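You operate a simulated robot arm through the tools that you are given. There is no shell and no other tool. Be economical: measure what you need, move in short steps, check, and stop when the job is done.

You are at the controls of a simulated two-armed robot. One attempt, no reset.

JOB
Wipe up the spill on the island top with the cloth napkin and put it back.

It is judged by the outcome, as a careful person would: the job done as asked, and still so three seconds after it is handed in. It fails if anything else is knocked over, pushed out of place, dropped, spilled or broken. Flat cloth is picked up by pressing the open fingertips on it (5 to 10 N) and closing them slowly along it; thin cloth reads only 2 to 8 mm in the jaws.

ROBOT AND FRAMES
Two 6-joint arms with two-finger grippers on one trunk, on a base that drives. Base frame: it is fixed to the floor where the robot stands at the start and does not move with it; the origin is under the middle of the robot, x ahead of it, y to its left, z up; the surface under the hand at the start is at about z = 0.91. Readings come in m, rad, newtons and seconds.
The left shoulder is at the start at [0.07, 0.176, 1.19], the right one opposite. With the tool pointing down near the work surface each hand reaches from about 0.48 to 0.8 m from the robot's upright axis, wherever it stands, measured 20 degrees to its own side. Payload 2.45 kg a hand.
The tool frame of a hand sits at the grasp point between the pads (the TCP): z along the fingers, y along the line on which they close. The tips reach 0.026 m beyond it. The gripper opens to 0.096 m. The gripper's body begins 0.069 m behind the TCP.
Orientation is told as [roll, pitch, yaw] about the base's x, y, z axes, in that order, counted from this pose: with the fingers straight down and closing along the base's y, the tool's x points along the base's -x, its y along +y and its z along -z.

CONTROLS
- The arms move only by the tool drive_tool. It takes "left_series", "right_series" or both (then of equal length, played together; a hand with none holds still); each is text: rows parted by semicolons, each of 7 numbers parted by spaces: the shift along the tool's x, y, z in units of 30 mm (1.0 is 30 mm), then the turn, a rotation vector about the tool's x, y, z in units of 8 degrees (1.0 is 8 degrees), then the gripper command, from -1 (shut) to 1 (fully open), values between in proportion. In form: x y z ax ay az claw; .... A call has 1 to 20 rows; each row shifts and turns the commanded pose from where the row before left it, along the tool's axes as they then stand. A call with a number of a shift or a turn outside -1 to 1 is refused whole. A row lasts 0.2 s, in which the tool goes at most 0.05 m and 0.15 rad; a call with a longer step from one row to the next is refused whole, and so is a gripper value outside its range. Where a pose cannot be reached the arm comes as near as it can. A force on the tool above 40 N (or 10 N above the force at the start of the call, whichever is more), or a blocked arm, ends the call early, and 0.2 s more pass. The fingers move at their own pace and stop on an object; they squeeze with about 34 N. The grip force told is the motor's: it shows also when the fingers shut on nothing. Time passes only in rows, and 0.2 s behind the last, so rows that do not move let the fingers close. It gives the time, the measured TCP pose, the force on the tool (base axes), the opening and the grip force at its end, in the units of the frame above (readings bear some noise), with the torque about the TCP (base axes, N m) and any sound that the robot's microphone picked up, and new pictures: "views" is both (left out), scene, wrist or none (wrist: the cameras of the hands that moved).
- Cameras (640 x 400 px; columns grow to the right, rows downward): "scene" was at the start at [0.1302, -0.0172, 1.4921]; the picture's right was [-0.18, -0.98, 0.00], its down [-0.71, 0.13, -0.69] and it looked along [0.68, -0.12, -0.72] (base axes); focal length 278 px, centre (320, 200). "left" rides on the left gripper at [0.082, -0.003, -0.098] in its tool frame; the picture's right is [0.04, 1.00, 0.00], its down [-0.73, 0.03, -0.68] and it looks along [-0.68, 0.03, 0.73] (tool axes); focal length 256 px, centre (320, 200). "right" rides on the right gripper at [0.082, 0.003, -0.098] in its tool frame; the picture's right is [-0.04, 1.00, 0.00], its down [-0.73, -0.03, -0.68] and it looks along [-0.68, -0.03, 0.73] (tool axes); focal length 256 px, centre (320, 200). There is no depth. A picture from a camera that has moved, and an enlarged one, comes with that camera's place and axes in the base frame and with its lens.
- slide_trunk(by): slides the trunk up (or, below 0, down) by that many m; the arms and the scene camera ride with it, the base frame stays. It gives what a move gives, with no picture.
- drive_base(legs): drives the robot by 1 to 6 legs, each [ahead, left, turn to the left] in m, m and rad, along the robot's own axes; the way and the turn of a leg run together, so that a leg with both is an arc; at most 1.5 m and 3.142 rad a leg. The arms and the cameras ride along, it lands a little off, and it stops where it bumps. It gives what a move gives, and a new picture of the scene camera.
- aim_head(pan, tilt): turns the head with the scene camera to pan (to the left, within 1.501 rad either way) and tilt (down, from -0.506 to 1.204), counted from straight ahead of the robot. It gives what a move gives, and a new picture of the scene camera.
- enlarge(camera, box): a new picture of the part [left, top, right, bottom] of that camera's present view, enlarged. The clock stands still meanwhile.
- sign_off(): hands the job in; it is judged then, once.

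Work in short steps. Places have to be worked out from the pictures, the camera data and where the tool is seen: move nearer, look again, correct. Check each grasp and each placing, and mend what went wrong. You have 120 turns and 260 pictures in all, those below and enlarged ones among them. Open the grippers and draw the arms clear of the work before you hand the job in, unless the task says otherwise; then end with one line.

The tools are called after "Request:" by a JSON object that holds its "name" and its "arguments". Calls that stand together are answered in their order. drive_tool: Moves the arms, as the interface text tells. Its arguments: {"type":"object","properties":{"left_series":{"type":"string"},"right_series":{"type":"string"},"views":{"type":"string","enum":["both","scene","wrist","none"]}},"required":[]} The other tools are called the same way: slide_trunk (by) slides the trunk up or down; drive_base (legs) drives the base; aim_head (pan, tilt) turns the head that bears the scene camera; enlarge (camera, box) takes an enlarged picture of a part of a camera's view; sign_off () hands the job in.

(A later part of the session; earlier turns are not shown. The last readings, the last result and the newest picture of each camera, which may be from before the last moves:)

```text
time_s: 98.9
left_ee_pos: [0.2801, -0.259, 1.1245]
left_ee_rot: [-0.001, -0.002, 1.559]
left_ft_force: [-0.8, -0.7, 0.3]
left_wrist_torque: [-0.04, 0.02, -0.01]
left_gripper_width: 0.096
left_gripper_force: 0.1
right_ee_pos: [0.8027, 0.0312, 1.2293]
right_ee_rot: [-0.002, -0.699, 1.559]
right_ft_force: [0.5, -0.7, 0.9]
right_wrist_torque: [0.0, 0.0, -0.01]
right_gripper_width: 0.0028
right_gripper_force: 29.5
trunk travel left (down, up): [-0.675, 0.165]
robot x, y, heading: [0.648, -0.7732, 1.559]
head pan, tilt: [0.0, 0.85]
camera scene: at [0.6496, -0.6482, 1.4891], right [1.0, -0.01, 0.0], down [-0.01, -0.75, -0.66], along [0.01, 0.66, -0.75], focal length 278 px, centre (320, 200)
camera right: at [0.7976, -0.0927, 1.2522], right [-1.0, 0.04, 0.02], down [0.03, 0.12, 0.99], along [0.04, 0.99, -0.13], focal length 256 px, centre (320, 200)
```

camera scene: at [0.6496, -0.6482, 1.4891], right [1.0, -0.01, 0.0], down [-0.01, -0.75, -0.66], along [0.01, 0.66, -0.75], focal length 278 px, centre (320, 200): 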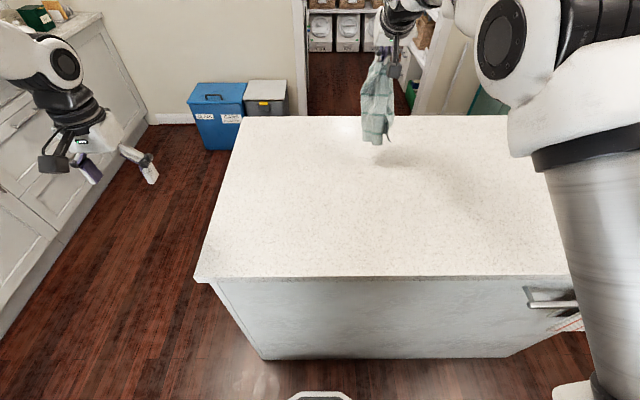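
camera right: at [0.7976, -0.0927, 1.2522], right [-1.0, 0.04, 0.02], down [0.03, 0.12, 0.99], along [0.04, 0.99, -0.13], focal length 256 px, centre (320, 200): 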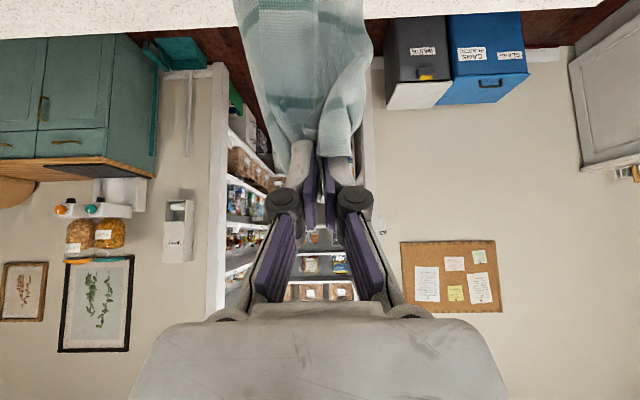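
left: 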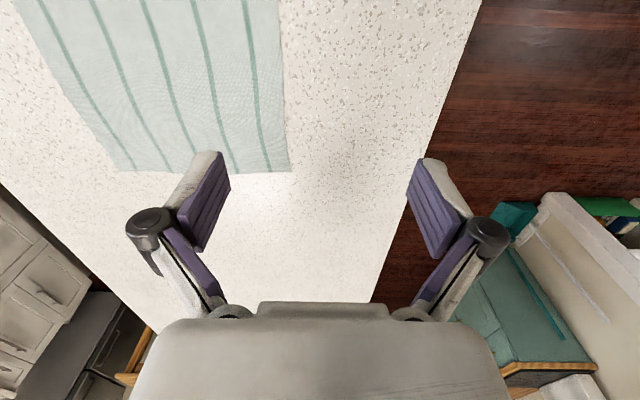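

Now the laying arc: lower until the lower edge touches, then draw the hand back toward y≈-0.17 while lowering.

Request:
{"name": "drive_tool", "arguments": {"right_series": "-0.17 0.1 0.58 0 0 0 -1; -0.17 0.1 0.58 0 0 0 -1; 0.643 0 0.766 0 0 0 -1; 0.643 0 0.766 0 0 0 -1; 0.79 0 0.425 0 0 0 -1; 0.79 0 0.425 0 0 0 -1; 0.89 0 0.125 0 0 0 -1; 0.89 0 0.125 0 0 0 -1; 0.89 0 0.125 0 0 0 -1; 0.84 0 -0.14 0 0 0 -1; 0.84 0 -0.14 0 0 0 -1; 0.84 0 -0.14 0 0 0 -1; 0.84 0 -0.14 0 0 0 -1; 0.806 0 -0.285 0 0 0 -1; 0.806 0 -0.285 0 0 0 -1; 0.806 0 -0.285 0 0 0 -1; 0 0 0 0 0 0 -1", "views": "both"}}

Request:
{"name": "enlarge", "arguments": {"camera": "scene", "box": [250, 110, 450, 235]}}

```text
time_s: 102.5
left_ee_pos: [0.2811, -0.2589, 1.1244]
left_ee_rot: [-0.001, 0.001, 1.56]
left_ft_force: [-0.2, 0.5, -0.3]
left_wrist_torque: [-0.01, 0.0, 0.02]
left_gripper_width: 0.0959
left_gripper_force: 0.1
right_ee_pos: [0.8055, -0.1649, 0.9605]
right_ee_rot: [0.04, -0.686, 1.499]
right_ft_force: [-1.1, -0.1, -0.6]
right_wrist_torque: [0.02, 0.02, 0.02]
right_gripper_width: 0.003
right_gripper_force: 35.5
right hand out of reach, approached as far as the arm can: row 11
trunk travel left (down, up): [-0.675, 0.165]
robot x, y, heading: [0.6494, -0.7763, 1.555]
head pan, tilt: [0.0, 0.85]
camera scene: at [0.6496, -0.6473, 1.489], right [1.0, -0.01, 0.0], down [-0.01, -0.75, -0.66], along [0.01, 0.66, -0.75], focal length 278 px, centre (320, 200)
camera right: at [0.7975, -0.2875, 0.9855], right [-1.0, 0.08, 0.06], down [0.07, 0.13, 0.99], along [0.07, 0.99, -0.14], focal length 256 px, centre (320, 200)
```

scene: 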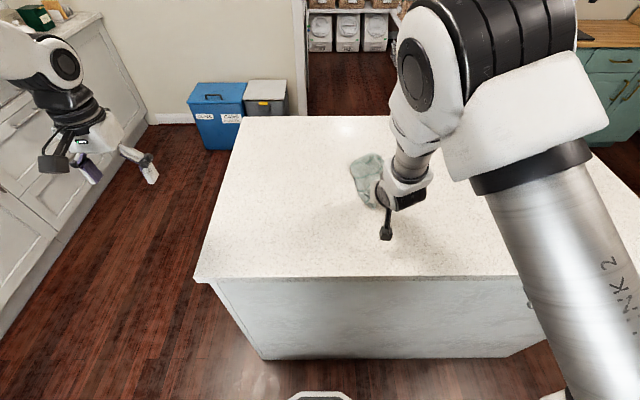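
right: 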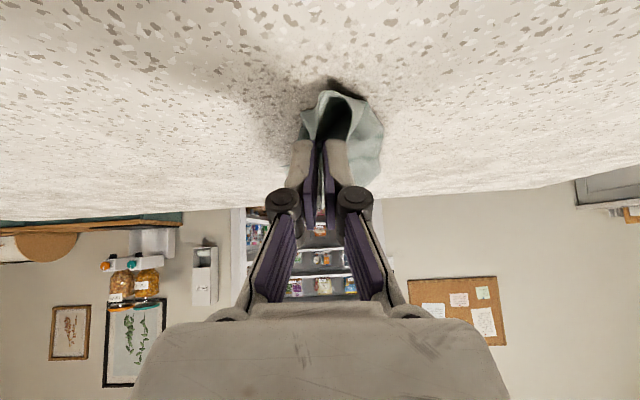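

```text
3.20 times, centred on (350, 172) of scene
camera zoom: at [0.6496, -0.6473, 1.489], right [1.0, -0.01, 0.0], down [-0.01, -0.75, -0.66], along [0.01, 0.66, -0.75], focal length 890 px, centre (224, 288)
```

zoom: 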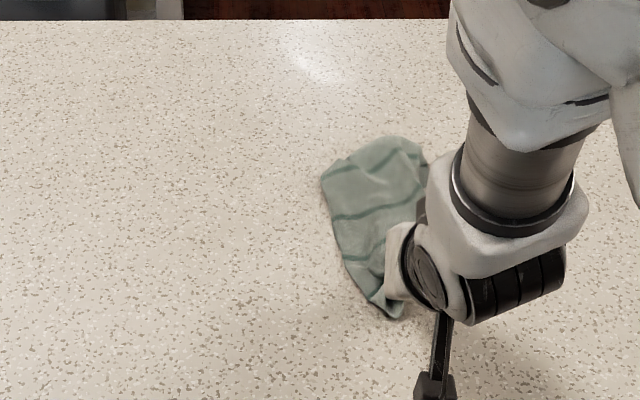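

It's laid fairly long but narrow. I lower the last bit, release with a small opening, and back the hand off to see the folds.

Request:
{"name": "drive_tool", "arguments": {"right_series": "0.51 0 -0.43 0 0 0 -1; 0.257 0 0.306 0 0 0 -1; 0 0 0 0 0 0 -0.5; 0 0 0 0 0 0 -0.3; 0 0 0 0 0 0 -0.3; 0 0 -0.8 0 0 0 -0.3; 0 0 -0.8 0 0 0 -0.3; -0.6 0 -0.7 0 0 0 -0.3; -0.6 -0.5 -0.7 0 0.6 0 -0.3; -0.5 -0.8 -0.7 0 1 0 -0.3; -0.3 -0.8 -0.8 0 1 0 -0.3; 0 -0.8 -0.8 0 1 0 0; 0.5 -0.8 -0.8 0 1 0 0.5; 0.5 -0.8 -0.3 0 0.4 0 1; 0.5 -0.8 0 0 0 0 1; 0 0 0 0 0 0 1", "views": "both"}}

Request:
{"name": "enlarge", "arguments": {"camera": "scene", "box": [250, 110, 450, 235]}}

```text
time_s: 104.4
left_ee_pos: [0.2802, -0.2579, 1.1249]
left_ee_rot: [-0.001, -0.003, 1.559]
left_ft_force: [-0.6, -0.3, 0.3]
left_wrist_torque: [0.01, 0.01, 0.04]
left_gripper_width: 0.0961
left_gripper_force: 0.0
right_ee_pos: [0.8233, -0.2383, 0.9398]
right_ee_rot: [0.047, -0.52, 1.5]
right_ft_force: [-1.1, 1.9, 7.3]
right_wrist_torque: [0.02, -0.12, 0.02]
right_gripper_width: 0.0339
right_gripper_force: 0.0
right hand out of reach, approached as far as the arm can: row 1, 6, 7
trunk travel left (down, up): [-0.675, 0.165]
robot x, y, heading: [0.647, -0.775, 1.556]
head pan, tilt: [0.0, 0.85]
stopped in row 9 (right hand): the arm was blocked; the commanded pose is now the measured one
camera scene: at [0.6499, -0.6481, 1.489], right [1.0, -0.01, 0.0], down [-0.01, -0.75, -0.66], along [0.01, 0.66, -0.75], focal length 278 px, centre (320, 200)
camera right: at [0.8158, -0.3574, 0.9844], right [-0.99, 0.08, 0.06], down [0.08, 0.29, 0.95], along [0.06, 0.95, -0.3], focal length 256 px, centre (320, 200)
```

scene: 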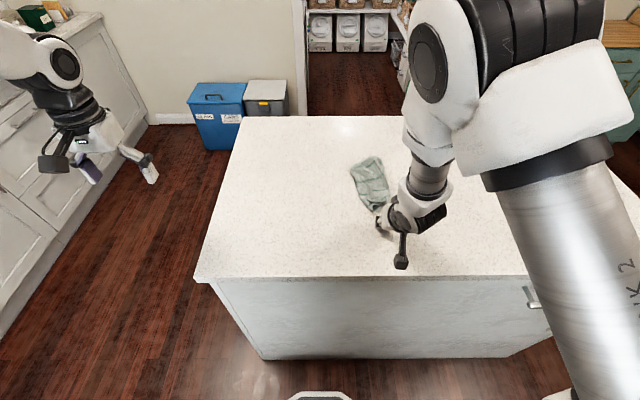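
right: 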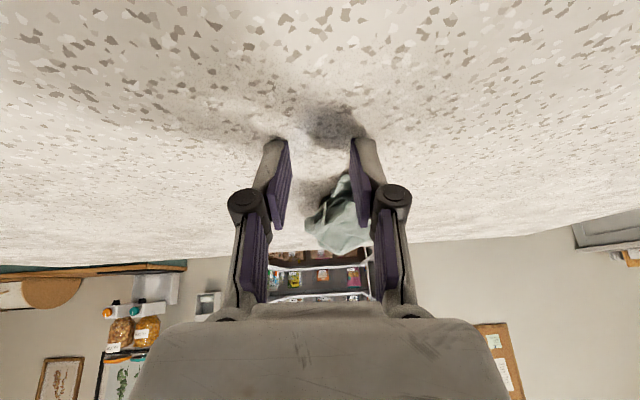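

```text
3.20 times, centred on (350, 172) of scene
camera zoom: at [0.6499, -0.6481, 1.489], right [1.0, -0.01, 0.0], down [-0.01, -0.75, -0.66], along [0.01, 0.66, -0.75], focal length 890 px, centre (224, 288)
```

zoom: 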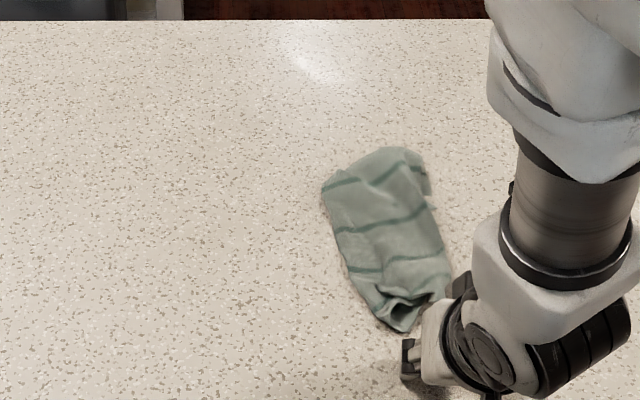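

The back‑off stalled near the surface (tips touching at 7 N). I raise straight up and untilt gradually.

Request:
{"name": "drive_tool", "arguments": {"right_series": "-0.3 0 -0.5 0 0 0 -0.3; -0.5 0 -0.86 0 0 0 -0.3; -0.5 0 -0.86 0 0 0 -0.3; -0.5 0 -0.86 0 0 0 -0.3; -0.5 0 -0.86 0 0 0 -0.3; 0 0 0 0 0 0 -0.3", "views": "none"}}

```text
time_s: 105.8
left_ee_pos: [0.2803, -0.257, 1.1235]
left_ee_rot: [-0.001, 0.0, 1.559]
left_ft_force: [0.0, 0.2, -0.4]
left_wrist_torque: [-0.01, -0.05, -0.01]
left_gripper_width: 0.096
left_gripper_force: 0.1
right_ee_pos: [0.8268, -0.2365, 1.0752]
right_ee_rot: [0.04, -0.522, 1.509]
right_ft_force: [0.2, -0.2, -1.0]
right_wrist_torque: [-0.03, 0.02, 0.02]
right_gripper_width: 0.0336
right_gripper_force: 0.1
trunk travel left (down, up): [-0.675, 0.165]
robot x, y, heading: [0.6474, -0.7738, 1.558]
head pan, tilt: [0.0, 0.85]
```

Now untilt and move aside to the right for a clear view.

Request:
{"name": "drive_tool", "arguments": {"right_series": "0 -0.5 -0.5 0 0.95 0 0; 0 -0.8 -0.5 0 0.95 0 0.5; 0 -0.9 -0.3 0 0.95 0 1; 0 -0.9 0 0 0.9 0 1; 0 -0.9 0 0 0 0.35 1; 0 0 0 0 0 0 1", "views": "both"}}

Request:
{"name": "enlarge", "arguments": {"camera": "scene", "box": [310, 130, 438, 230]}}

```text
time_s: 107.2
left_ee_pos: [0.2805, -0.2569, 1.125]
left_ee_rot: [-0.002, 0.0, 1.56]
left_ft_force: [-0.3, 1.2, 0.3]
left_wrist_torque: [-0.04, -0.02, 0.01]
left_gripper_width: 0.096
left_gripper_force: 0.0
right_ee_pos: [0.8596, -0.2801, 1.0755]
right_ee_rot: [0.068, -0.065, 1.508]
right_ft_force: [-0.4, -0.9, -0.1]
right_wrist_torque: [0.0, -0.02, 0.03]
right_gripper_width: 0.0957
right_gripper_force: 0.0
right hand out of reach, approached as far as the arm can: row 1, 3, 4, 5
trunk travel left (down, up): [-0.675, 0.165]
robot x, y, heading: [0.6512, -0.7726, 1.558]
head pan, tilt: [0.0, 0.85]
camera scene: at [0.6493, -0.6472, 1.489], right [1.0, -0.01, 0.0], down [-0.01, -0.75, -0.66], along [0.01, 0.66, -0.75], focal length 278 px, centre (320, 200)
camera right: at [0.858, -0.3685, 1.1698], right [-0.99, 0.1, 0.07], down [0.12, 0.68, 0.72], along [0.02, 0.72, -0.69], focal length 256 px, centre (320, 200)
```

scene: 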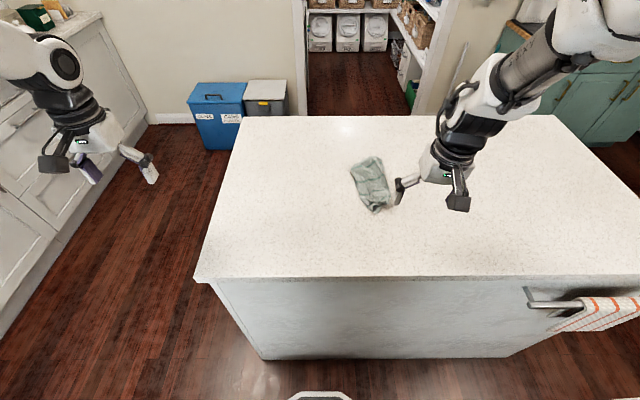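
right: 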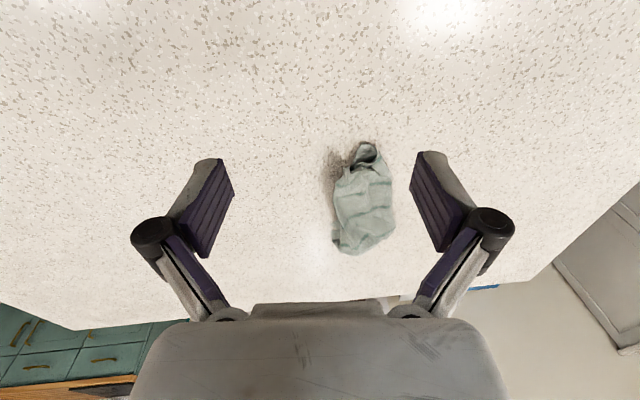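

```text
4.00 times, centred on (374, 180) of scene
camera zoom: at [0.6493, -0.6472, 1.489], right [1.0, -0.01, 0.0], down [-0.01, -0.75, -0.66], along [0.01, 0.66, -0.75], focal length 1113 px, centre (104, 280)
```

zoom: 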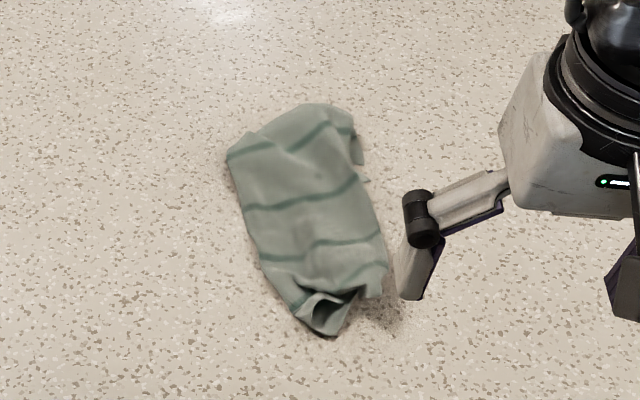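

The napkin is long in y but folded in x (about 10 cm wide). I look at it from the wrist camera to understand the layers.

Request:
{"name": "enlarge", "arguments": {"camera": "right", "box": [290, 120, 430, 270]}}

Request:
{"name": "drive_tool", "arguments": {"left_series": "-0.3 -1 0 0 0 0 1; -0.3 -1 0 0 0 0 1; -0.3 -1 0 0 0 0 1; -0.3 -1 0 0 0 0 1; -0.3 -1 0 0 0 0 1; -0.3 -1 0 0 0 0 1; -0.3 -1 0 0 0 0 1; -0.3 -1 0 0 0 0 1; -0.3 -1 0 0 0 0 1; -0.3 -1 0 0 0 0 1; -0.3 -1 0 0 0 0 1; -0.3 -0.7 0 0 0 0 1; 0 0 0 0 0 0 1", "views": "wrist"}}

```text
2.67 times, centred on (360, 195) of right
camera zoom: at [0.858, -0.3685, 1.1698], right [-0.99, 0.1, 0.07], down [0.12, 0.68, 0.72], along [0.02, 0.72, -0.69], focal length 683 px, centre (213, 213)
```

zoom: 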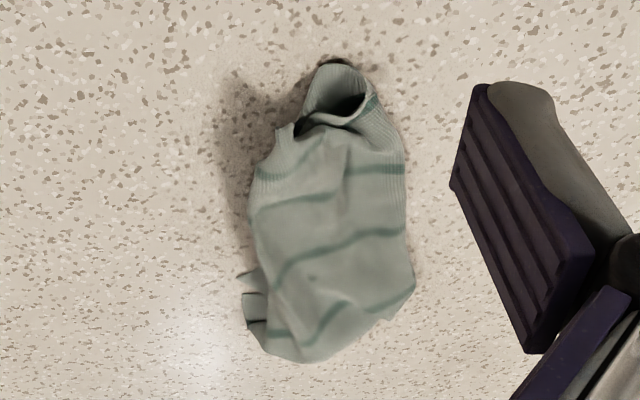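

```text
time_s: 110.2
left_ee_pos: [0.5961, -0.1336, 1.1356]
left_ee_rot: [-0.051, 0.006, 1.609]
left_ft_force: [-0.3, -0.1, -0.2]
left_wrist_torque: [-0.01, 0.01, 0.01]
left_gripper_width: 0.0961
left_gripper_force: 0.1
left hand out of reach, approached as far as the arm can: row 11, 12
right_ee_pos: [0.859, -0.2825, 1.0763]
right_ee_rot: [0.07, -0.063, 1.511]
right_ft_force: [-1.0, -0.1, -0.2]
right_wrist_torque: [-0.02, 0.0, -0.04]
right_gripper_width: 0.0959
right_gripper_force: 0.0
trunk travel left (down, up): [-0.675, 0.165]
robot x, y, heading: [0.6467, -0.7753, 1.559]
head pan, tilt: [0.0, 0.85]
stopped in row 13 (left hand): the arm was blocked; the commanded pose is now the measured one
camera left: at [0.5976, -0.2157, 1.2339], right [-1.0, -0.08, -0.05], down [-0.09, 0.73, 0.67], along [-0.01, 0.67, -0.74], focal length 256 px, centre (320, 200)
```

left: 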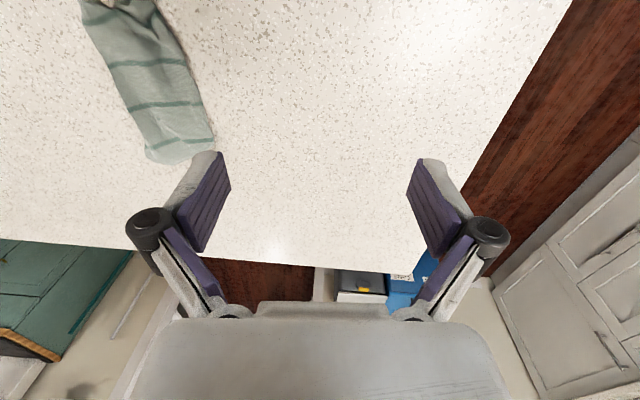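

The fold is on the -x side, with loose raw edges on the +x side, so the top layer must be flipped over to -x. I move the left hand away a bit and straighten the right hand above the top layer's loose edge at about (0.835, -0.085).

Request:
{"name": "drive_tool", "arguments": {"left_series": "0.3 1 0 0 0 0 1; 0.3 1 0 0 0 0 1; 0.3 1 0 0 0 0 1; 0.3 1 0 0 0 0 1; 0.3 1 0 0 0 0 1; 0.3 1 0 0 0 0 1; 0 0 0 0 0 0 1; 0 0 0 0 0 0 1; 0 0 0 0 0 0 1", "right_series": "-0.9 0.1 0 0.25 0.24 -0.2 1; -0.9 0.1 0 0.24 0.23 -0.17 0.5; -0.9 0.1 0.3 0 0 0 0; -0.9 0.1 0.3 0 0 0 -0.25; -0.9 0.1 0.4 0 0 0 -0.25; -0.9 0.1 0.5 0 0 0 -0.25; -0.9 0.1 0.5 0 0 0 -0.25; -0.3 0 0.5 0 0 0 -0.25; 0 0 0 0 0 0 -0.25", "views": "both"}}

```text
time_s: 112.2
left_ee_pos: [0.4191, -0.1944, 1.1263]
left_ee_rot: [-0.049, 0.004, 1.605]
left_ft_force: [-1.1, 0.1, 0.4]
left_wrist_torque: [0.0, 0.01, 0.03]
left_gripper_width: 0.096
left_gripper_force: 0.0
right_ee_pos: [0.8345, -0.22, 0.9666]
right_ee_rot: [0.022, -0.01, 1.587]
right_ft_force: [-0.1, 0.2, -0.5]
right_wrist_torque: [0.0, -0.04, 0.0]
right_gripper_width: 0.0361
right_gripper_force: 0.0
right hand out of reach, approached as far as the arm can: row 1, 2, 3, 4, 5, 6, 7, 8
trunk travel left (down, up): [-0.675, 0.165]
robot x, y, heading: [0.6465, -0.7729, 1.559]
head pan, tilt: [0.0, 0.85]
camera scene: at [0.6496, -0.6475, 1.489], right [1.0, -0.01, 0.0], down [-0.01, -0.75, -0.66], along [0.01, 0.66, -0.75], focal length 278 px, centre (320, 200)
camera right: at [0.8347, -0.3024, 1.0643], right [-1.0, 0.02, 0.02], down [0.03, 0.73, 0.69], along [0.0, 0.69, -0.73], focal length 256 px, centre (320, 200)
camera left: at [0.4214, -0.2771, 1.2256], right [-1.0, -0.07, -0.05], down [-0.09, 0.73, 0.67], along [-0.01, 0.68, -0.74], focal length 256 px, centre (320, 200)
```

scene: 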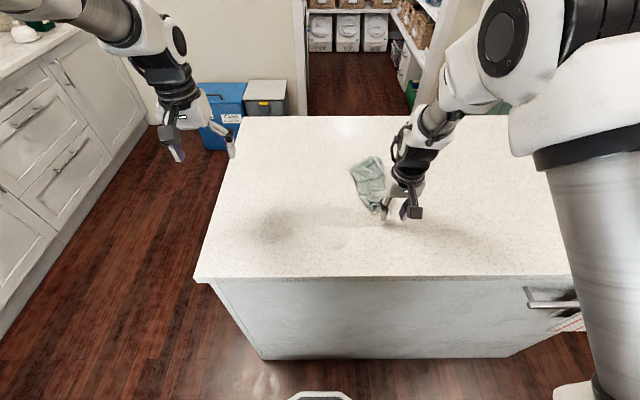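
right: 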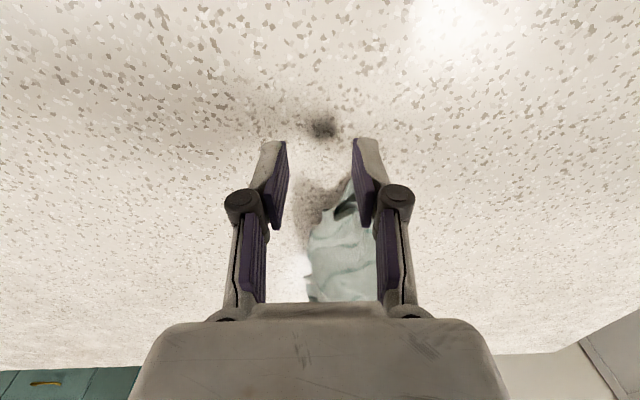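
left: 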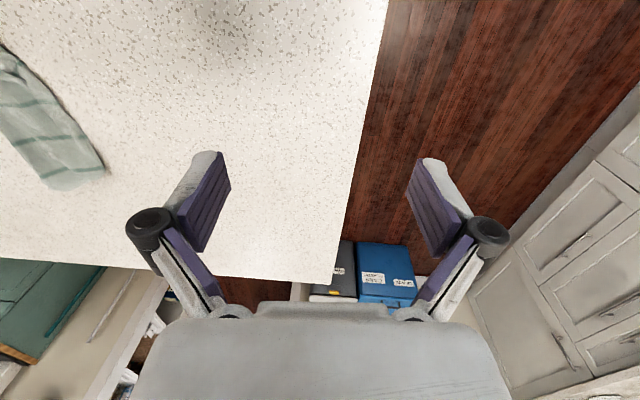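

The right arm seems stuck near a joint limit after the tilt. I raise it and move it to the right, to free its configuration.

Request:
{"name": "drive_tool", "arguments": {"right_series": "0 -0.3 -0.9 0 0 0 1; 0 -0.5 -0.9 0 0 0 1; 0 -0.8 -0.9 0 0 0 1; 0 -0.8 -0.9 0 0 0 1; 0 -0.8 -0.9 0 0 0 1; 0 -0.8 -0.9 0 0 0 1; 0 -0.8 0 0 0 0 1; 0 -0.8 0 0 0 0 1; 0 0 0 0 0 0 1", "views": "scene"}}

```text
time_s: 114.2
left_ee_pos: [0.4202, -0.1953, 1.1274]
left_ee_rot: [-0.05, 0.003, 1.604]
left_ft_force: [0.2, 0.3, -1.1]
left_wrist_torque: [-0.01, -0.02, 0.02]
left_gripper_width: 0.096
left_gripper_force: 0.0
right_ee_pos: [0.8471, -0.3016, 1.0951]
right_ee_rot: [0.001, -0.001, 1.564]
right_ft_force: [-0.3, -0.8, -0.4]
right_wrist_torque: [-0.01, 0.02, -0.01]
right_gripper_width: 0.0961
right_gripper_force: 0.1
right hand out of reach, approached as far as the arm can: row 1, 2, 3, 4, 5, 6, 7, 8
trunk travel left (down, up): [-0.675, 0.165]
robot x, y, heading: [0.6476, -0.7735, 1.56]
head pan, tilt: [0.0, 0.85]
camera scene: at [0.6499, -0.6475, 1.489], right [1.0, -0.01, 0.0], down [-0.01, -0.75, -0.66], along [0.01, 0.66, -0.75], focal length 278 px, centre (320, 200)
```

scene: 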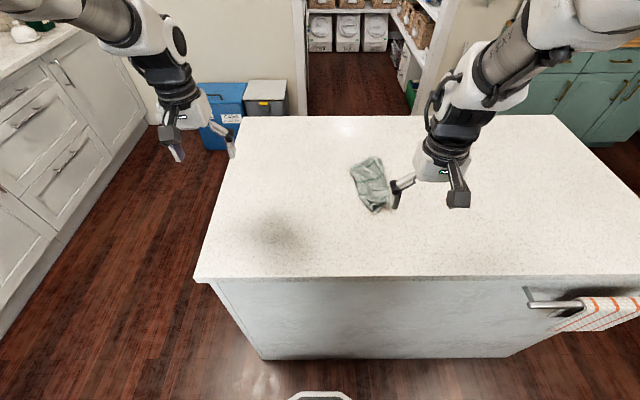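

Orientation is recovered now. Test a small outward move to see whether the arm follows freely.

Request:
{"name": "drive_tool", "arguments": {"right_series": "-0.6 0 0 0 0 0 1; -0.6 0 0 0 0 0 1; -0.6 0 0 0 0 0 1; -0.6 0 0 0 0 0 1; 0 0 0 0 0 0 1", "views": "none"}}

```text
time_s: 115.4
left_ee_pos: [0.4205, -0.1944, 1.1273]
left_ee_rot: [-0.05, 0.004, 1.604]
left_ft_force: [0.4, -0.1, 0.0]
left_wrist_torque: [-0.01, -0.03, 0.04]
left_gripper_width: 0.096
left_gripper_force: 0.0
right_ee_pos: [0.8372, -0.2615, 1.0815]
right_ee_rot: [0.012, -0.008, 1.586]
right_ft_force: [0.4, 0.6, -0.3]
right_wrist_torque: [0.0, -0.02, 0.0]
right_gripper_width: 0.096
right_gripper_force: 0.0
right hand out of reach, approached as far as the arm can: row 1, 2, 3, 4
trunk travel left (down, up): [-0.675, 0.165]
robot x, y, heading: [0.6489, -0.7716, 1.562]
head pan, tilt: [0.0, 0.85]
```

Still limited. I test turning the tool about its axis to find the free direction.

Request:
{"name": "drive_tool", "arguments": {"right_series": "0 0 0 0 0 1 1; 0 0 0 0 0 1 1; 0 0 0 0 0 1 1; 0 0 0 0 0 0 1", "views": "none"}}

```text
time_s: 116.4
left_ee_pos: [0.422, -0.1933, 1.1272]
left_ee_rot: [-0.048, 0.004, 1.605]
left_ft_force: [-0.6, 0.8, 0.4]
left_wrist_torque: [-0.02, 0.02, -0.02]
left_gripper_width: 0.0963
left_gripper_force: 0.0
right_ee_pos: [0.804, -0.3187, 1.0526]
right_ee_rot: [0.084, 0.008, 1.279]
right_ft_force: [0.2, 0.0, 0.3]
right_wrist_torque: [-0.03, 0.01, -0.02]
right_gripper_width: 0.0957
right_gripper_force: 0.0
right hand out of reach, approached as far as the arm can: row 1, 2, 3
trunk travel left (down, up): [-0.675, 0.165]
robot x, y, heading: [0.6466, -0.7762, 1.559]
head pan, tilt: [0.0, 0.85]
```

Request:
{"name": "drive_tool", "arguments": {"right_series": "0 0 -0.5 0 0 -1 1; 0 0 -0.5 0 0 -1 1; 0 0 -0.5 0 0 -1 1; 0 0 0 0 0 -1 1; 0 0 0 0 0 -1 1; 0 0 0 0 0 -1 1; 0 0 0 0 0 0 1", "views": "scene"}}

```text
time_s: 118.0
left_ee_pos: [0.4204, -0.1947, 1.1262]
left_ee_rot: [-0.047, 0.004, 1.605]
left_ft_force: [0.0, 0.3, 0.5]
left_wrist_torque: [0.0, 0.0, -0.01]
left_gripper_width: 0.0959
left_gripper_force: 0.1
right_ee_pos: [0.8022, -0.32, 1.0971]
right_ee_rot: [0.037, -0.036, 2.13]
right_ft_force: [0.1, -0.8, 0.3]
right_wrist_torque: [0.04, 0.01, 0.02]
right_gripper_width: 0.096
right_gripper_force: 0.0
trunk travel left (down, up): [-0.675, 0.165]
robot x, y, heading: [0.6459, -0.7763, 1.553]
head pan, tilt: [0.0, 0.85]
camera scene: at [0.6502, -0.6471, 1.4889], right [1.0, -0.01, 0.0], down [-0.01, -0.75, -0.66], along [0.01, 0.66, -0.75], focal length 278 px, centre (320, 200)
```

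scene: 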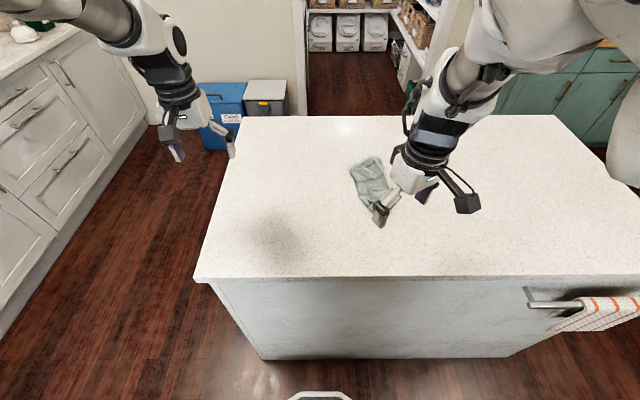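

Free now at yaw 2.13. I move the hand to the right and outward, then turn the yaw back there.

Request:
{"name": "drive_tool", "arguments": {"right_series": "0 -0.9 -0.3 0 0 0 1; 0 -0.9 -0.3 0 0 0 1; 0 -0.9 -0.3 0 0 0 1; 0 -0.9 -0.3 0 0 0 1; 0 -0.9 -0.3 0 0 0 1; 0 -0.9 -0.3 0 0 0 1; 0 -0.9 0 0 0 0 1; 0 -0.9 0 0 0 0 1; 0 0 0 0 0 0 1", "views": "none"}}

Request:
{"name": "drive_tool", "arguments": {"right_series": "0 0 0 0 0 1 1; 0 0 0 0 0 1 1; 0 0 0 0 0 1 1; 0 0 0 0 0 1 1; 0 0 0 0 0 0 1", "views": "scene"}}

```text
time_s: 120.0
left_ee_pos: [0.4207, -0.1946, 1.1282]
left_ee_rot: [-0.048, 0.004, 1.604]
left_ft_force: [0.8, 0.2, 0.1]
left_wrist_torque: [-0.01, -0.02, 0.01]
left_gripper_width: 0.0962
left_gripper_force: 0.0
right_ee_pos: [0.8394, -0.2839, 1.1105]
right_ee_rot: [0.007, -0.014, 2.143]
right_ft_force: [-0.6, 0.3, -0.3]
right_wrist_torque: [0.01, 0.0, 0.0]
right_gripper_width: 0.0955
right_gripper_force: 0.0
right hand out of reach, approached as far as the arm can: row 3, 4, 5, 6, 7, 8
trunk travel left (down, up): [-0.675, 0.165]
robot x, y, heading: [0.6465, -0.7734, 1.559]
head pan, tilt: [0.0, 0.85]
```

```text
time_s: 121.2
left_ee_pos: [0.4205, -0.1952, 1.128]
left_ee_rot: [-0.048, 0.003, 1.604]
left_ft_force: [0.8, -0.1, -0.2]
left_wrist_torque: [-0.02, 0.0, 0.01]
left_gripper_width: 0.0961
left_gripper_force: 0.0
right_ee_pos: [0.8384, -0.2831, 1.11]
right_ee_rot: [0.013, -0.006, 1.583]
right_ft_force: [0.4, -0.2, -0.2]
right_wrist_torque: [0.01, 0.0, -0.02]
right_gripper_width: 0.096
right_gripper_force: 0.0
trunk travel left (down, up): [-0.675, 0.165]
robot x, y, heading: [0.648, -0.7717, 1.559]
head pan, tilt: [0.0, 0.85]
camera scene: at [0.65, -0.6472, 1.489], right [1.0, -0.01, 0.0], down [-0.01, -0.75, -0.66], along [0.01, 0.66, -0.75], focal length 278 px, centre (320, 200)
```

scene: 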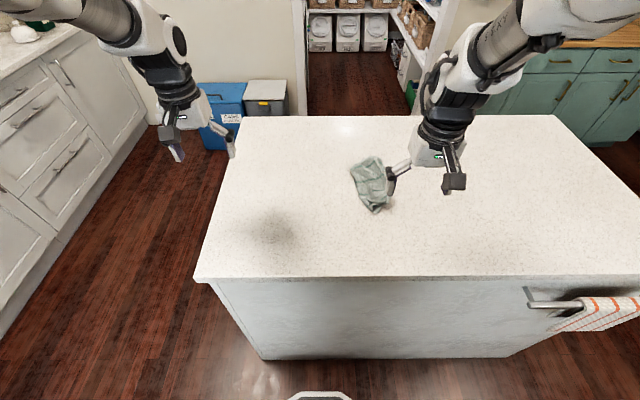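

Likely the wrist flipped when the tilted tool lined up with the forearm. To unwind it I tilt outward past the forearm first, watching the reach flags.

Request:
{"name": "drive_tool", "arguments": {"right_series": "0 0 0 0 -1 0 1; 0 0 0 0 -1 0 1; 0 0 0 0 -1 0 1; 0 0 0 0 -1 0 1; 0 0 0 0 -1 0 1; 0 0 0 0 -1 0 1; 0 0 0 0 0 0 1", "views": "none"}}

Request:
{"name": "drive_tool", "arguments": {"right_series": "0 0 0 1 0 0 1; 0 0 0 1 0 0 1; 0 0 0 1 0 0 1; 0 0 0 1 0 0 1; 0 0 0 1 0 0 1; 0 0 0 0 0 0 1", "views": "scene"}}

```text
time_s: 122.8
left_ee_pos: [0.4208, -0.1937, 1.1271]
left_ee_rot: [-0.047, 0.004, 1.606]
left_ft_force: [0.3, -0.6, -0.3]
left_wrist_torque: [-0.03, 0.01, 0.0]
left_gripper_width: 0.0961
left_gripper_force: 0.1
right_ee_pos: [0.8338, -0.2833, 1.1121]
right_ee_rot: [0.081, -0.76, 1.536]
right_ft_force: [0.2, 0.6, -1.4]
right_wrist_torque: [0.04, 0.04, 0.01]
right_gripper_width: 0.096
right_gripper_force: 0.1
right hand out of reach, approached as far as the arm can: row 5
trunk travel left (down, up): [-0.675, 0.165]
robot x, y, heading: [0.6489, -0.7699, 1.557]
head pan, tilt: [0.0, 0.85]
```

```text
time_s: 124.2
left_ee_pos: [0.4196, -0.1944, 1.1287]
left_ee_rot: [-0.05, 0.001, 1.602]
left_ft_force: [-0.3, 0.2, 0.1]
left_wrist_torque: [0.03, -0.01, 0.05]
left_gripper_width: 0.096
left_gripper_force: 0.1
right_ee_pos: [0.9508, -0.2467, 1.1229]
right_ee_rot: [-0.566, -0.766, 1.48]
right_ft_force: [-0.2, 0.0, -0.4]
right_wrist_torque: [0.0, 0.0, 0.0]
right_gripper_width: 0.0959
right_gripper_force: 0.0
right hand out of reach, approached as far as the arm can: row 1, 2, 3, 4, 5
trunk travel left (down, up): [-0.675, 0.165]
robot x, y, heading: [0.6487, -0.7731, 1.562]
head pan, tilt: [0.0, 0.85]
camera scene: at [0.6497, -0.6481, 1.489], right [1.0, -0.01, 0.0], down [-0.01, -0.75, -0.66], along [0.01, 0.66, -0.75], focal length 278 px, centre (320, 200)
```

scene: 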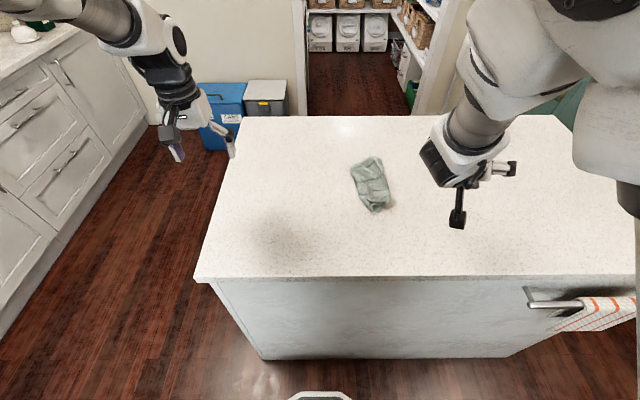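

The hand broke through to x 0.95. Now tilt back inward, then undo the sideways tilt.

Request:
{"name": "drive_tool", "arguments": {"right_series": "0 0 0 0 1 0 1; 0 0 0 0 1 0 1; 0 0 0 0 1 0 1; 0 0 0 0 1 0 1; 0 0 0 0 1 0 1; 0 0 0 0 0 0 1", "views": "none"}}

Request:
{"name": "drive_tool", "arguments": {"right_series": "0 0 0 -1 0 0 1; 0 0 0 -1 0 0 1; 0 0 0 -1 0 0 1; 0 0 0 -1 0 0 1; 0 0 0 -0.5 0 0 1; 0 0 0 0 0 0 1", "views": "scene"}}

```text
time_s: 125.6
left_ee_pos: [0.4202, -0.1943, 1.1278]
left_ee_rot: [-0.05, 0.002, 1.604]
left_ft_force: [-0.2, 0.0, -0.1]
left_wrist_torque: [0.03, -0.01, -0.02]
left_gripper_width: 0.096
left_gripper_force: 0.1
right_ee_pos: [0.9449, -0.2476, 1.1162]
right_ee_rot: [-0.464, -0.149, 1.158]
right_ft_force: [0.4, -0.1, -0.8]
right_wrist_torque: [0.0, -0.02, 0.0]
right_gripper_width: 0.0961
right_gripper_force: 0.0
trunk travel left (down, up): [-0.675, 0.165]
robot x, y, heading: [0.6481, -0.7727, 1.56]
head pan, tilt: [0.0, 0.85]
```

```text
time_s: 127.0
left_ee_pos: [0.4194, -0.1948, 1.1254]
left_ee_rot: [-0.05, 0.004, 1.602]
left_ft_force: [-0.3, 0.4, -0.3]
left_wrist_torque: [0.02, 0.0, 0.03]
left_gripper_width: 0.0961
left_gripper_force: 0.1
right_ee_pos: [0.9652, -0.255, 1.1115]
right_ee_rot: [0.164, -0.154, 1.159]
right_ft_force: [0.6, 0.4, 0.6]
right_wrist_torque: [-0.01, 0.02, 0.0]
right_gripper_width: 0.0961
right_gripper_force: 0.2
right hand out of reach, approached as far as the arm can: row 3, 4, 5
trunk travel left (down, up): [-0.675, 0.165]
robot x, y, heading: [0.6466, -0.7752, 1.562]
head pan, tilt: [0.0, 0.85]
camera scene: at [0.6491, -0.6467, 1.4889], right [1.0, -0.01, 0.0], down [-0.01, -0.75, -0.66], along [0.01, 0.66, -0.75], focal length 278 px, centre (320, 200)
```

scene: 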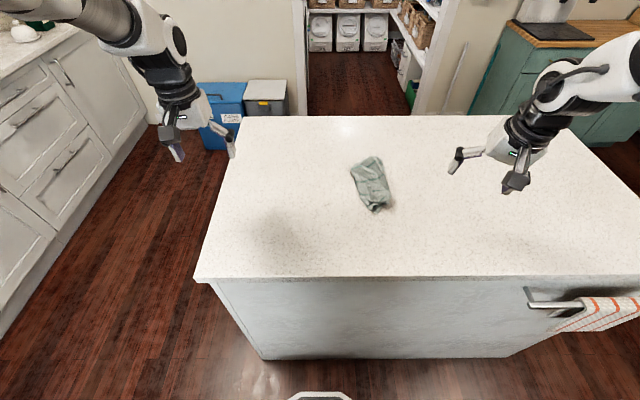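

Now straighten the tool (roll, pitch, yaw) at this position and see if it is reachable.

Request:
{"name": "drive_tool", "arguments": {"right_series": "0 0 0 0.6 0.5 -0.7 1; 0 0 0 0.5 0.5 -0.7 1; 0 0 0 0 0.1 -0.8 1; 0 0 0 0 0 -0.7 1; 0 0 0 0 0 0 1", "views": "none"}}

Request:
{"name": "drive_tool", "arguments": {"right_series": "-0.8 -0.3 0 0 0 0 1; -0.8 -0.3 0 0 0 0 1; -0.8 -0.3 0 0 0 0 1; -0.8 0 0 0 0 0 1; 0 0 0 0 0 0 1", "views": "scene"}}

```text
time_s: 128.2
left_ee_pos: [0.4213, -0.1933, 1.1274]
left_ee_rot: [-0.05, 0.003, 1.604]
left_ft_force: [0.0, -0.4, -0.6]
left_wrist_torque: [0.0, 0.02, 0.01]
left_gripper_width: 0.0962
left_gripper_force: 0.1
right_ee_pos: [0.9727, -0.2599, 1.1105]
right_ee_rot: [-0.014, -0.01, 1.523]
right_ft_force: [0.6, 0.0, 0.1]
right_wrist_torque: [0.03, -0.01, -0.01]
right_gripper_width: 0.096
right_gripper_force: 0.1
right hand out of reach, approached as far as the arm can: row 1, 3, 4
trunk travel left (down, up): [-0.675, 0.165]
robot x, y, heading: [0.6487, -0.7715, 1.562]
head pan, tilt: [0.0, 0.85]
```

```text
time_s: 129.4
left_ee_pos: [0.4211, -0.1946, 1.1267]
left_ee_rot: [-0.05, 0.004, 1.603]
left_ft_force: [0.1, 0.2, -0.6]
left_wrist_torque: [-0.04, 0.0, -0.02]
left_gripper_width: 0.0962
left_gripper_force: 0.1
right_ee_pos: [0.9879, -0.2179, 1.092]
right_ee_rot: [-0.03, -0.021, 1.492]
right_ft_force: [-0.4, -0.5, 0.1]
right_wrist_torque: [-0.01, 0.0, -0.01]
right_gripper_width: 0.096
right_gripper_force: 0.2
right hand out of reach, approached as far as the arm can: row 1, 2, 3, 4
trunk travel left (down, up): [-0.675, 0.165]
robot x, y, heading: [0.6496, -0.7762, 1.56]
head pan, tilt: [0.0, 0.85]
camera scene: at [0.6501, -0.6475, 1.489], right [1.0, -0.01, 0.0], down [-0.01, -0.75, -0.66], along [0.01, 0.66, -0.75], focal length 278 px, centre (320, 200)
```

scene: 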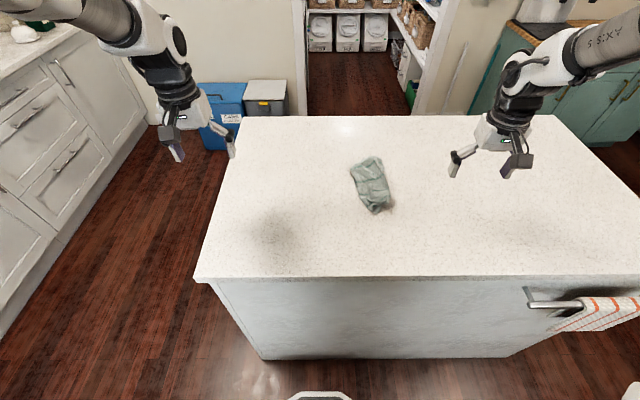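

Still in the flipped branch. I repeat the unwinding with a larger outward tilt and the sideways swing to the other side.

Request:
{"name": "drive_tool", "arguments": {"right_series": "0.5 0 -0.5 0 -1 0 1; 0.5 0 -0.5 0 -1 0 1; 0 0 -0.5 0 -1 0 1; 0 0 -0.5 0 -1 0 1; 0 0 0 0 -1 0 1; 0 0 0 0 -1 0 1; 0 0 0 0 -1 0 1; 0 0 0 0 -1 0 1; 0 0 0 0 0 0 1", "views": "none"}}

Request:
{"name": "drive_tool", "arguments": {"right_series": "0 0 0 -1 0 0 1; 0 0 0 -1 0 0 1; 0 0 0 -1 0 0 1; 0 0 0 -1 0 0 1; 0 0 0 -1 0 0 1; 0 0 0 0 0 0 1", "views": "scene"}}

```text
time_s: 131.4
left_ee_pos: [0.421, -0.193, 1.1281]
left_ee_rot: [-0.05, 0.002, 1.603]
left_ft_force: [-0.9, 0.1, 0.6]
left_wrist_torque: [0.04, 0.0, 0.01]
left_gripper_width: 0.0959
left_gripper_force: 0.1
right_ee_pos: [0.9855, -0.2554, 1.1483]
right_ee_rot: [-0.026, -1.129, 1.543]
right_ft_force: [0.2, -0.9, 0.0]
right_wrist_torque: [-0.03, 0.04, -0.02]
right_gripper_width: 0.096
right_gripper_force: 0.0
right hand out of reach, approached as far as the arm can: row 8
trunk travel left (down, up): [-0.675, 0.165]
robot x, y, heading: [0.6482, -0.7712, 1.558]
head pan, tilt: [0.0, 0.85]
```

```text
time_s: 132.8
left_ee_pos: [0.4192, -0.1945, 1.1268]
left_ee_rot: [-0.048, 0.003, 1.603]
left_ft_force: [0.1, -0.4, 0.9]
left_wrist_torque: [0.02, -0.03, 0.0]
left_gripper_width: 0.0959
left_gripper_force: 0.1
right_ee_pos: [0.9801, -0.2469, 1.1396]
right_ee_rot: [0.557, -1.11, 1.575]
right_ft_force: [0.0, -0.3, 0.5]
right_wrist_torque: [0.03, 0.01, 0.03]
right_gripper_width: 0.0959
right_gripper_force: 0.2
right hand out of reach, approached as far as the arm can: row 3, 4, 5
trunk travel left (down, up): [-0.675, 0.165]
robot x, y, heading: [0.648, -0.7682, 1.555]
head pan, tilt: [0.0, 0.85]
camera scene: at [0.6494, -0.647, 1.4889], right [1.0, -0.01, 0.0], down [-0.01, -0.75, -0.66], along [0.01, 0.66, -0.75], focal length 278 px, centre (320, 200)
```

scene: 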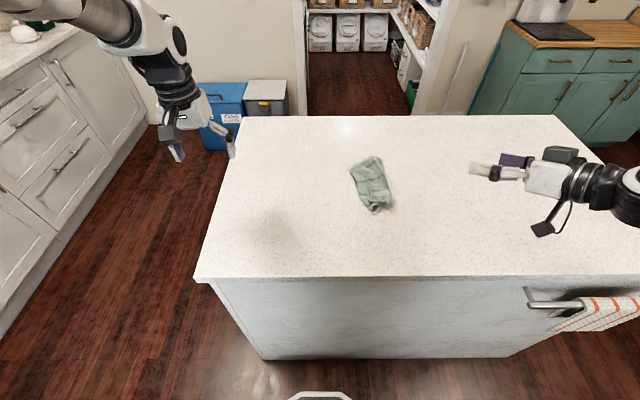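

I complete this loop: tilt back inward, then undo the side swing.

Request:
{"name": "drive_tool", "arguments": {"right_series": "0 0 -0.3 0 1 0 1; 0 0 -0.3 0 1 0 1; 0 0 -0.3 0 1 0 1; 0 0 0 0 1 0 1; 0 0 0 0 1 0 1; 0 0 0 0 1 0 1; 0 0 0 0 1 0 1; 0 0 0 0 1 0 1; 0 0 0 0 0 0 1", "views": "none"}}

Request:
{"name": "drive_tool", "arguments": {"right_series": "0 0 0 1 0 0 1; 0 0 0 1 0 0 1; 0 0 0 1 0 0 1; 0 0 0 1 0 0 1; 0 0 0 1 0 0 1; 0 0 0 0 0 0 1", "views": "scene"}}

```text
time_s: 134.8
left_ee_pos: [0.4223, -0.1953, 1.1271]
left_ee_rot: [-0.047, 0.001, 1.605]
left_ft_force: [0.7, -0.5, 1.0]
left_wrist_torque: [-0.01, 0.02, 0.02]
left_gripper_width: 0.0958
left_gripper_force: 0.0
right_ee_pos: [0.9892, -0.2579, 1.1476]
right_ee_rot: [0.244, -0.108, 2.071]
right_ft_force: [0.1, 0.4, 0.7]
right_wrist_torque: [0.01, -0.01, 0.0]
right_gripper_width: 0.0959
right_gripper_force: 0.1
right hand out of reach, approached as far as the arm can: row 1, 2
trunk travel left (down, up): [-0.675, 0.165]
robot x, y, heading: [0.6477, -0.7712, 1.561]
head pan, tilt: [0.0, 0.85]
```

```text
time_s: 136.2
left_ee_pos: [0.4214, -0.1935, 1.1268]
left_ee_rot: [-0.048, 0.002, 1.604]
left_ft_force: [-0.4, 0.1, 0.3]
left_wrist_torque: [-0.02, 0.01, 0.0]
left_gripper_width: 0.0958
left_gripper_force: 0.0
right_ee_pos: [0.9883, -0.2567, 1.1471]
right_ee_rot: [-0.453, -0.109, 2.069]
right_ft_force: [-0.6, 0.6, -0.1]
right_wrist_torque: [0.0, -0.01, -0.01]
right_gripper_width: 0.096
right_gripper_force: 0.1
trunk travel left (down, up): [-0.675, 0.165]
robot x, y, heading: [0.6482, -0.7723, 1.559]
head pan, tilt: [0.0, 0.85]
camera scene: at [0.6511, -0.647, 1.4889], right [1.0, -0.01, 0.0], down [-0.01, -0.75, -0.66], along [0.01, 0.66, -0.75], focal length 278 px, centre (320, 200)
```

scene: 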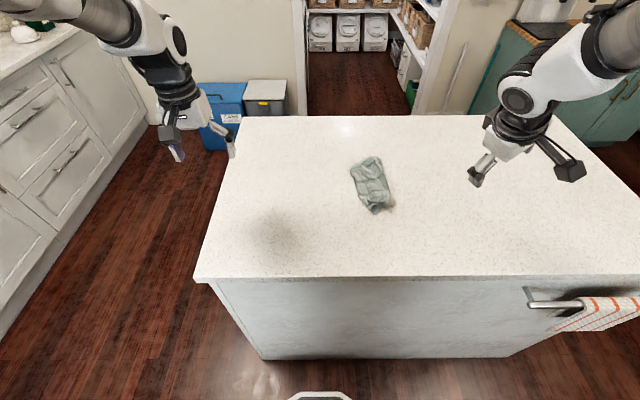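

It looks unflipped now (same link look as at the start). I straighten the tool and test an outward move.

Request:
{"name": "drive_tool", "arguments": {"right_series": "0 0 0 -0.8 0 0 1; 0 0 0 -0.8 0 0 1; 0 0 0 -0.8 0 0 1; 0 0 0 -0.84 0 0 1; 0 0 0 0 0.78 0 1; 0 0 0 0 0 0.9 1; 0 0 0 0 0 0.9 1; 0 0 0 0 0 0.9 1; 0 0 0 0 0 0.95 1; 0 0 0 0 0 0 1", "views": "none"}}

Request:
{"name": "drive_tool", "arguments": {"right_series": "-0.8 0.8 0 0 0 0 1; -0.8 0.8 0 0 0 0 1; -0.8 0.8 0 0 0 0 1; -0.8 0.8 0 0 0 0 1; 0 0 0 0 0 0 1", "views": "both"}}

```text
time_s: 138.4
left_ee_pos: [0.4212, -0.1932, 1.1269]
left_ee_rot: [-0.048, 0.004, 1.604]
left_ft_force: [0.8, 0.6, 0.4]
left_wrist_torque: [0.0, 0.01, -0.01]
left_gripper_width: 0.0957
left_gripper_force: 0.0
right_ee_pos: [0.9871, -0.2571, 1.1484]
right_ee_rot: [0.0, -0.004, 1.558]
right_ft_force: [0.0, 0.2, -0.8]
right_wrist_torque: [0.0, -0.01, 0.03]
right_gripper_width: 0.0961
right_gripper_force: 0.1
trunk travel left (down, up): [-0.675, 0.165]
robot x, y, heading: [0.648, -0.7761, 1.555]
head pan, tilt: [0.0, 0.85]
```

```text
time_s: 139.6
left_ee_pos: [0.4215, -0.1953, 1.1278]
left_ee_rot: [-0.047, 0.002, 1.602]
left_ft_force: [-0.4, -0.1, 0.6]
left_wrist_torque: [0.04, 0.02, 0.01]
left_gripper_width: 0.0958
left_gripper_force: 0.2
right_ee_pos: [0.8928, -0.1604, 1.1482]
right_ee_rot: [0.0, -0.002, 1.562]
right_ft_force: [1.0, 0.0, 0.2]
right_wrist_torque: [0.02, 0.03, 0.02]
right_gripper_width: 0.0962
right_gripper_force: 0.0
trunk travel left (down, up): [-0.675, 0.165]
robot x, y, heading: [0.65, -0.771, 1.558]
head pan, tilt: [0.0, 0.85]
camera scene: at [0.6509, -0.648, 1.489], right [1.0, -0.01, 0.0], down [-0.01, -0.75, -0.66], along [0.01, 0.66, -0.75], focal length 278 px, centre (320, 200)
camera right: at [0.8889, -0.2414, 1.2466], right [-1.0, 0.05, 0.0], down [0.04, 0.73, 0.68], along [0.03, 0.68, -0.73], focal length 256 px, centre (320, 200)
```

scene: 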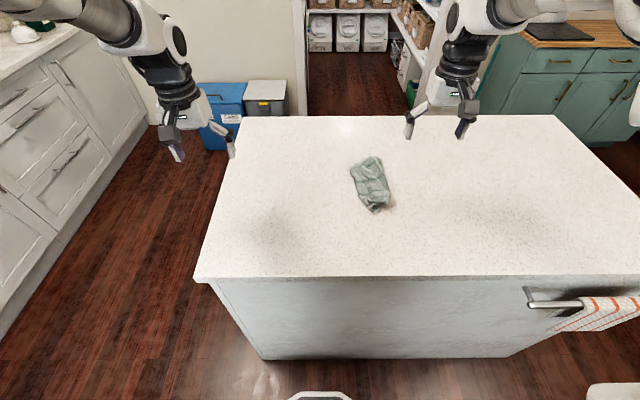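
right: 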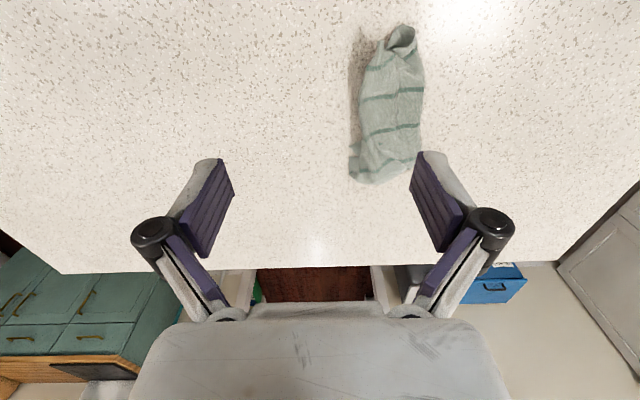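

The right arm is healthy again. A closer look at the cloth from here.

Request:
{"name": "enlarge", "arguments": {"camera": "right", "box": [320, 10, 460, 200]}}

```text
2.11 times, centred on (390, 105) of right
camera zoom: at [0.8889, -0.2414, 1.2466], right [-1.0, 0.05, 0.0], down [0.04, 0.73, 0.68], along [0.03, 0.68, -0.73], focal length 539 px, centre (173, 400)
```

zoom: 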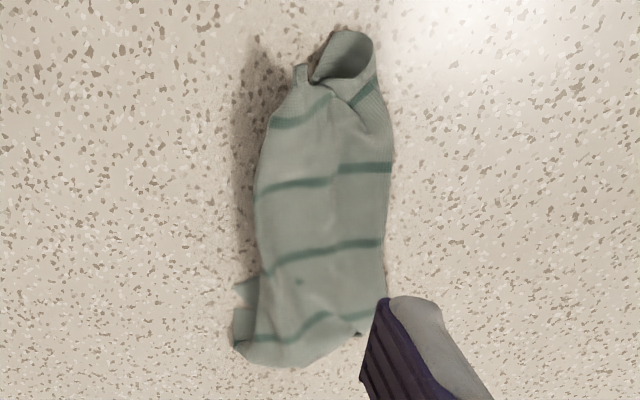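

The panel's flaps are tucked underneath; a raw flap shows on the +x side at the far end near (0.85, -0.01). I'll pull that flap out in +x. First drive slightly closer and turn the gripper so it closes along y.

Request:
{"name": "drive_base", "arguments": {"legs": [[0.035, 0, 0]]}}

Request:
{"name": "drive_tool", "arguments": {"right_series": "0 0 0 0 0 1 1; 0 0 0 0 0 1 1; 0 0 0 0 0 1 0.5; 0 0 0 0 0 1 0; 0 0 0 0 0 1 -0.3; 0 0 0 0 0 1 -0.3; 0 0 0 0 0 1 -0.3; 0 0 0 0 0 1 -0.3; 0 0 0 0 0 1 -0.3; 0 0 0 0 0 1 -0.3; 0 0 0 0 0 1 -0.3; 0 0 0 0 0 0.19 -0.3; 0 0 0 0 0 0 -0.3", "views": "both"}}

```text
time_s: 140.5
left_ee_pos: [0.42, -0.1647, 1.1306]
left_ee_rot: [-0.048, -0.001, 1.604]
left_ft_force: [0.4, -0.7, 0.6]
left_wrist_torque: [0.05, -0.01, 0.0]
left_gripper_width: 0.0959
left_gripper_force: 0.0
right_ee_pos: [0.8933, -0.1301, 1.1509]
right_ee_rot: [0.001, -0.006, 1.561]
right_ft_force: [0.0, -1.1, 0.9]
right_wrist_torque: [0.11, 0.0, 0.07]
right_gripper_width: 0.096
right_gripper_force: 0.2
trunk travel left (down, up): [-0.675, 0.165]
robot x, y, heading: [0.6497, -0.7383, 1.558]
head pan, tilt: [0.0, 0.85]
camera scene: at [0.6502, -0.619, 1.4897], right [1.0, -0.01, 0.0], down [-0.01, -0.75, -0.66], along [0.01, 0.66, -0.75], focal length 278 px, centre (320, 200)
```

scene: 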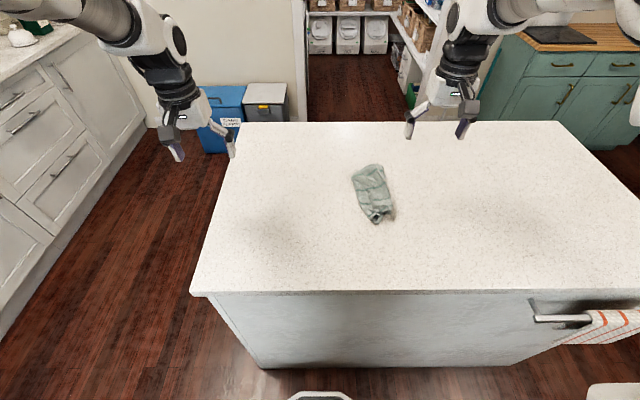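

```text
time_s: 143.3
left_ee_pos: [0.4209, -0.1591, 1.1272]
left_ee_rot: [-0.05, 0.003, 1.604]
left_ft_force: [0.3, 0.6, 0.4]
left_wrist_torque: [0.01, -0.01, -0.01]
left_gripper_width: 0.0958
left_gripper_force: 0.1
right_ee_pos: [0.8922, -0.1246, 1.1488]
right_ee_rot: [0.001, 0.0, -0.003]
right_ft_force: [0.0, 0.1, 1.0]
right_wrist_torque: [-0.02, 0.04, -0.02]
right_gripper_width: 0.0336
right_gripper_force: 0.1
trunk travel left (down, up): [-0.675, 0.165]
robot x, y, heading: [0.6468, -0.7397, 1.562]
head pan, tilt: [0.0, 0.85]
camera scene: at [0.6505, -0.6124, 1.489], right [1.0, -0.01, 0.0], down [-0.01, -0.75, -0.66], along [0.01, 0.66, -0.75], focal length 278 px, centre (320, 200)
camera right: at [0.8114, -0.1212, 1.247], right [0.04, 1.0, 0.0], down [0.73, -0.03, 0.68], along [0.68, -0.03, -0.73], focal length 256 px, centre (320, 200)
```

scene: 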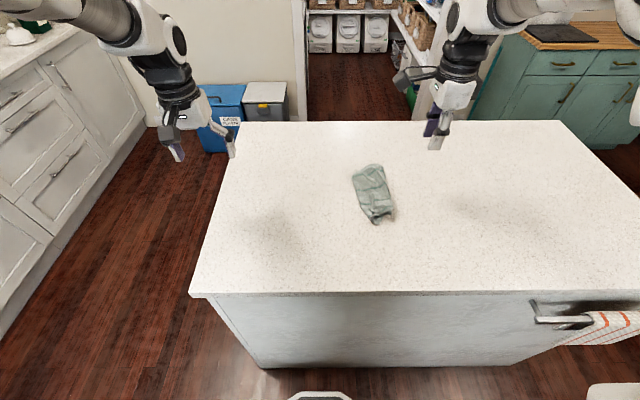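
right: 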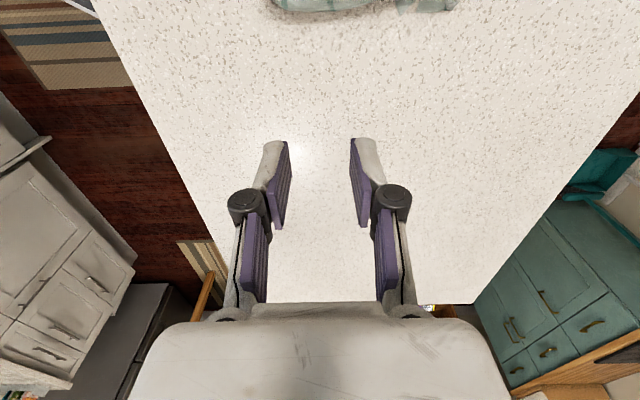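

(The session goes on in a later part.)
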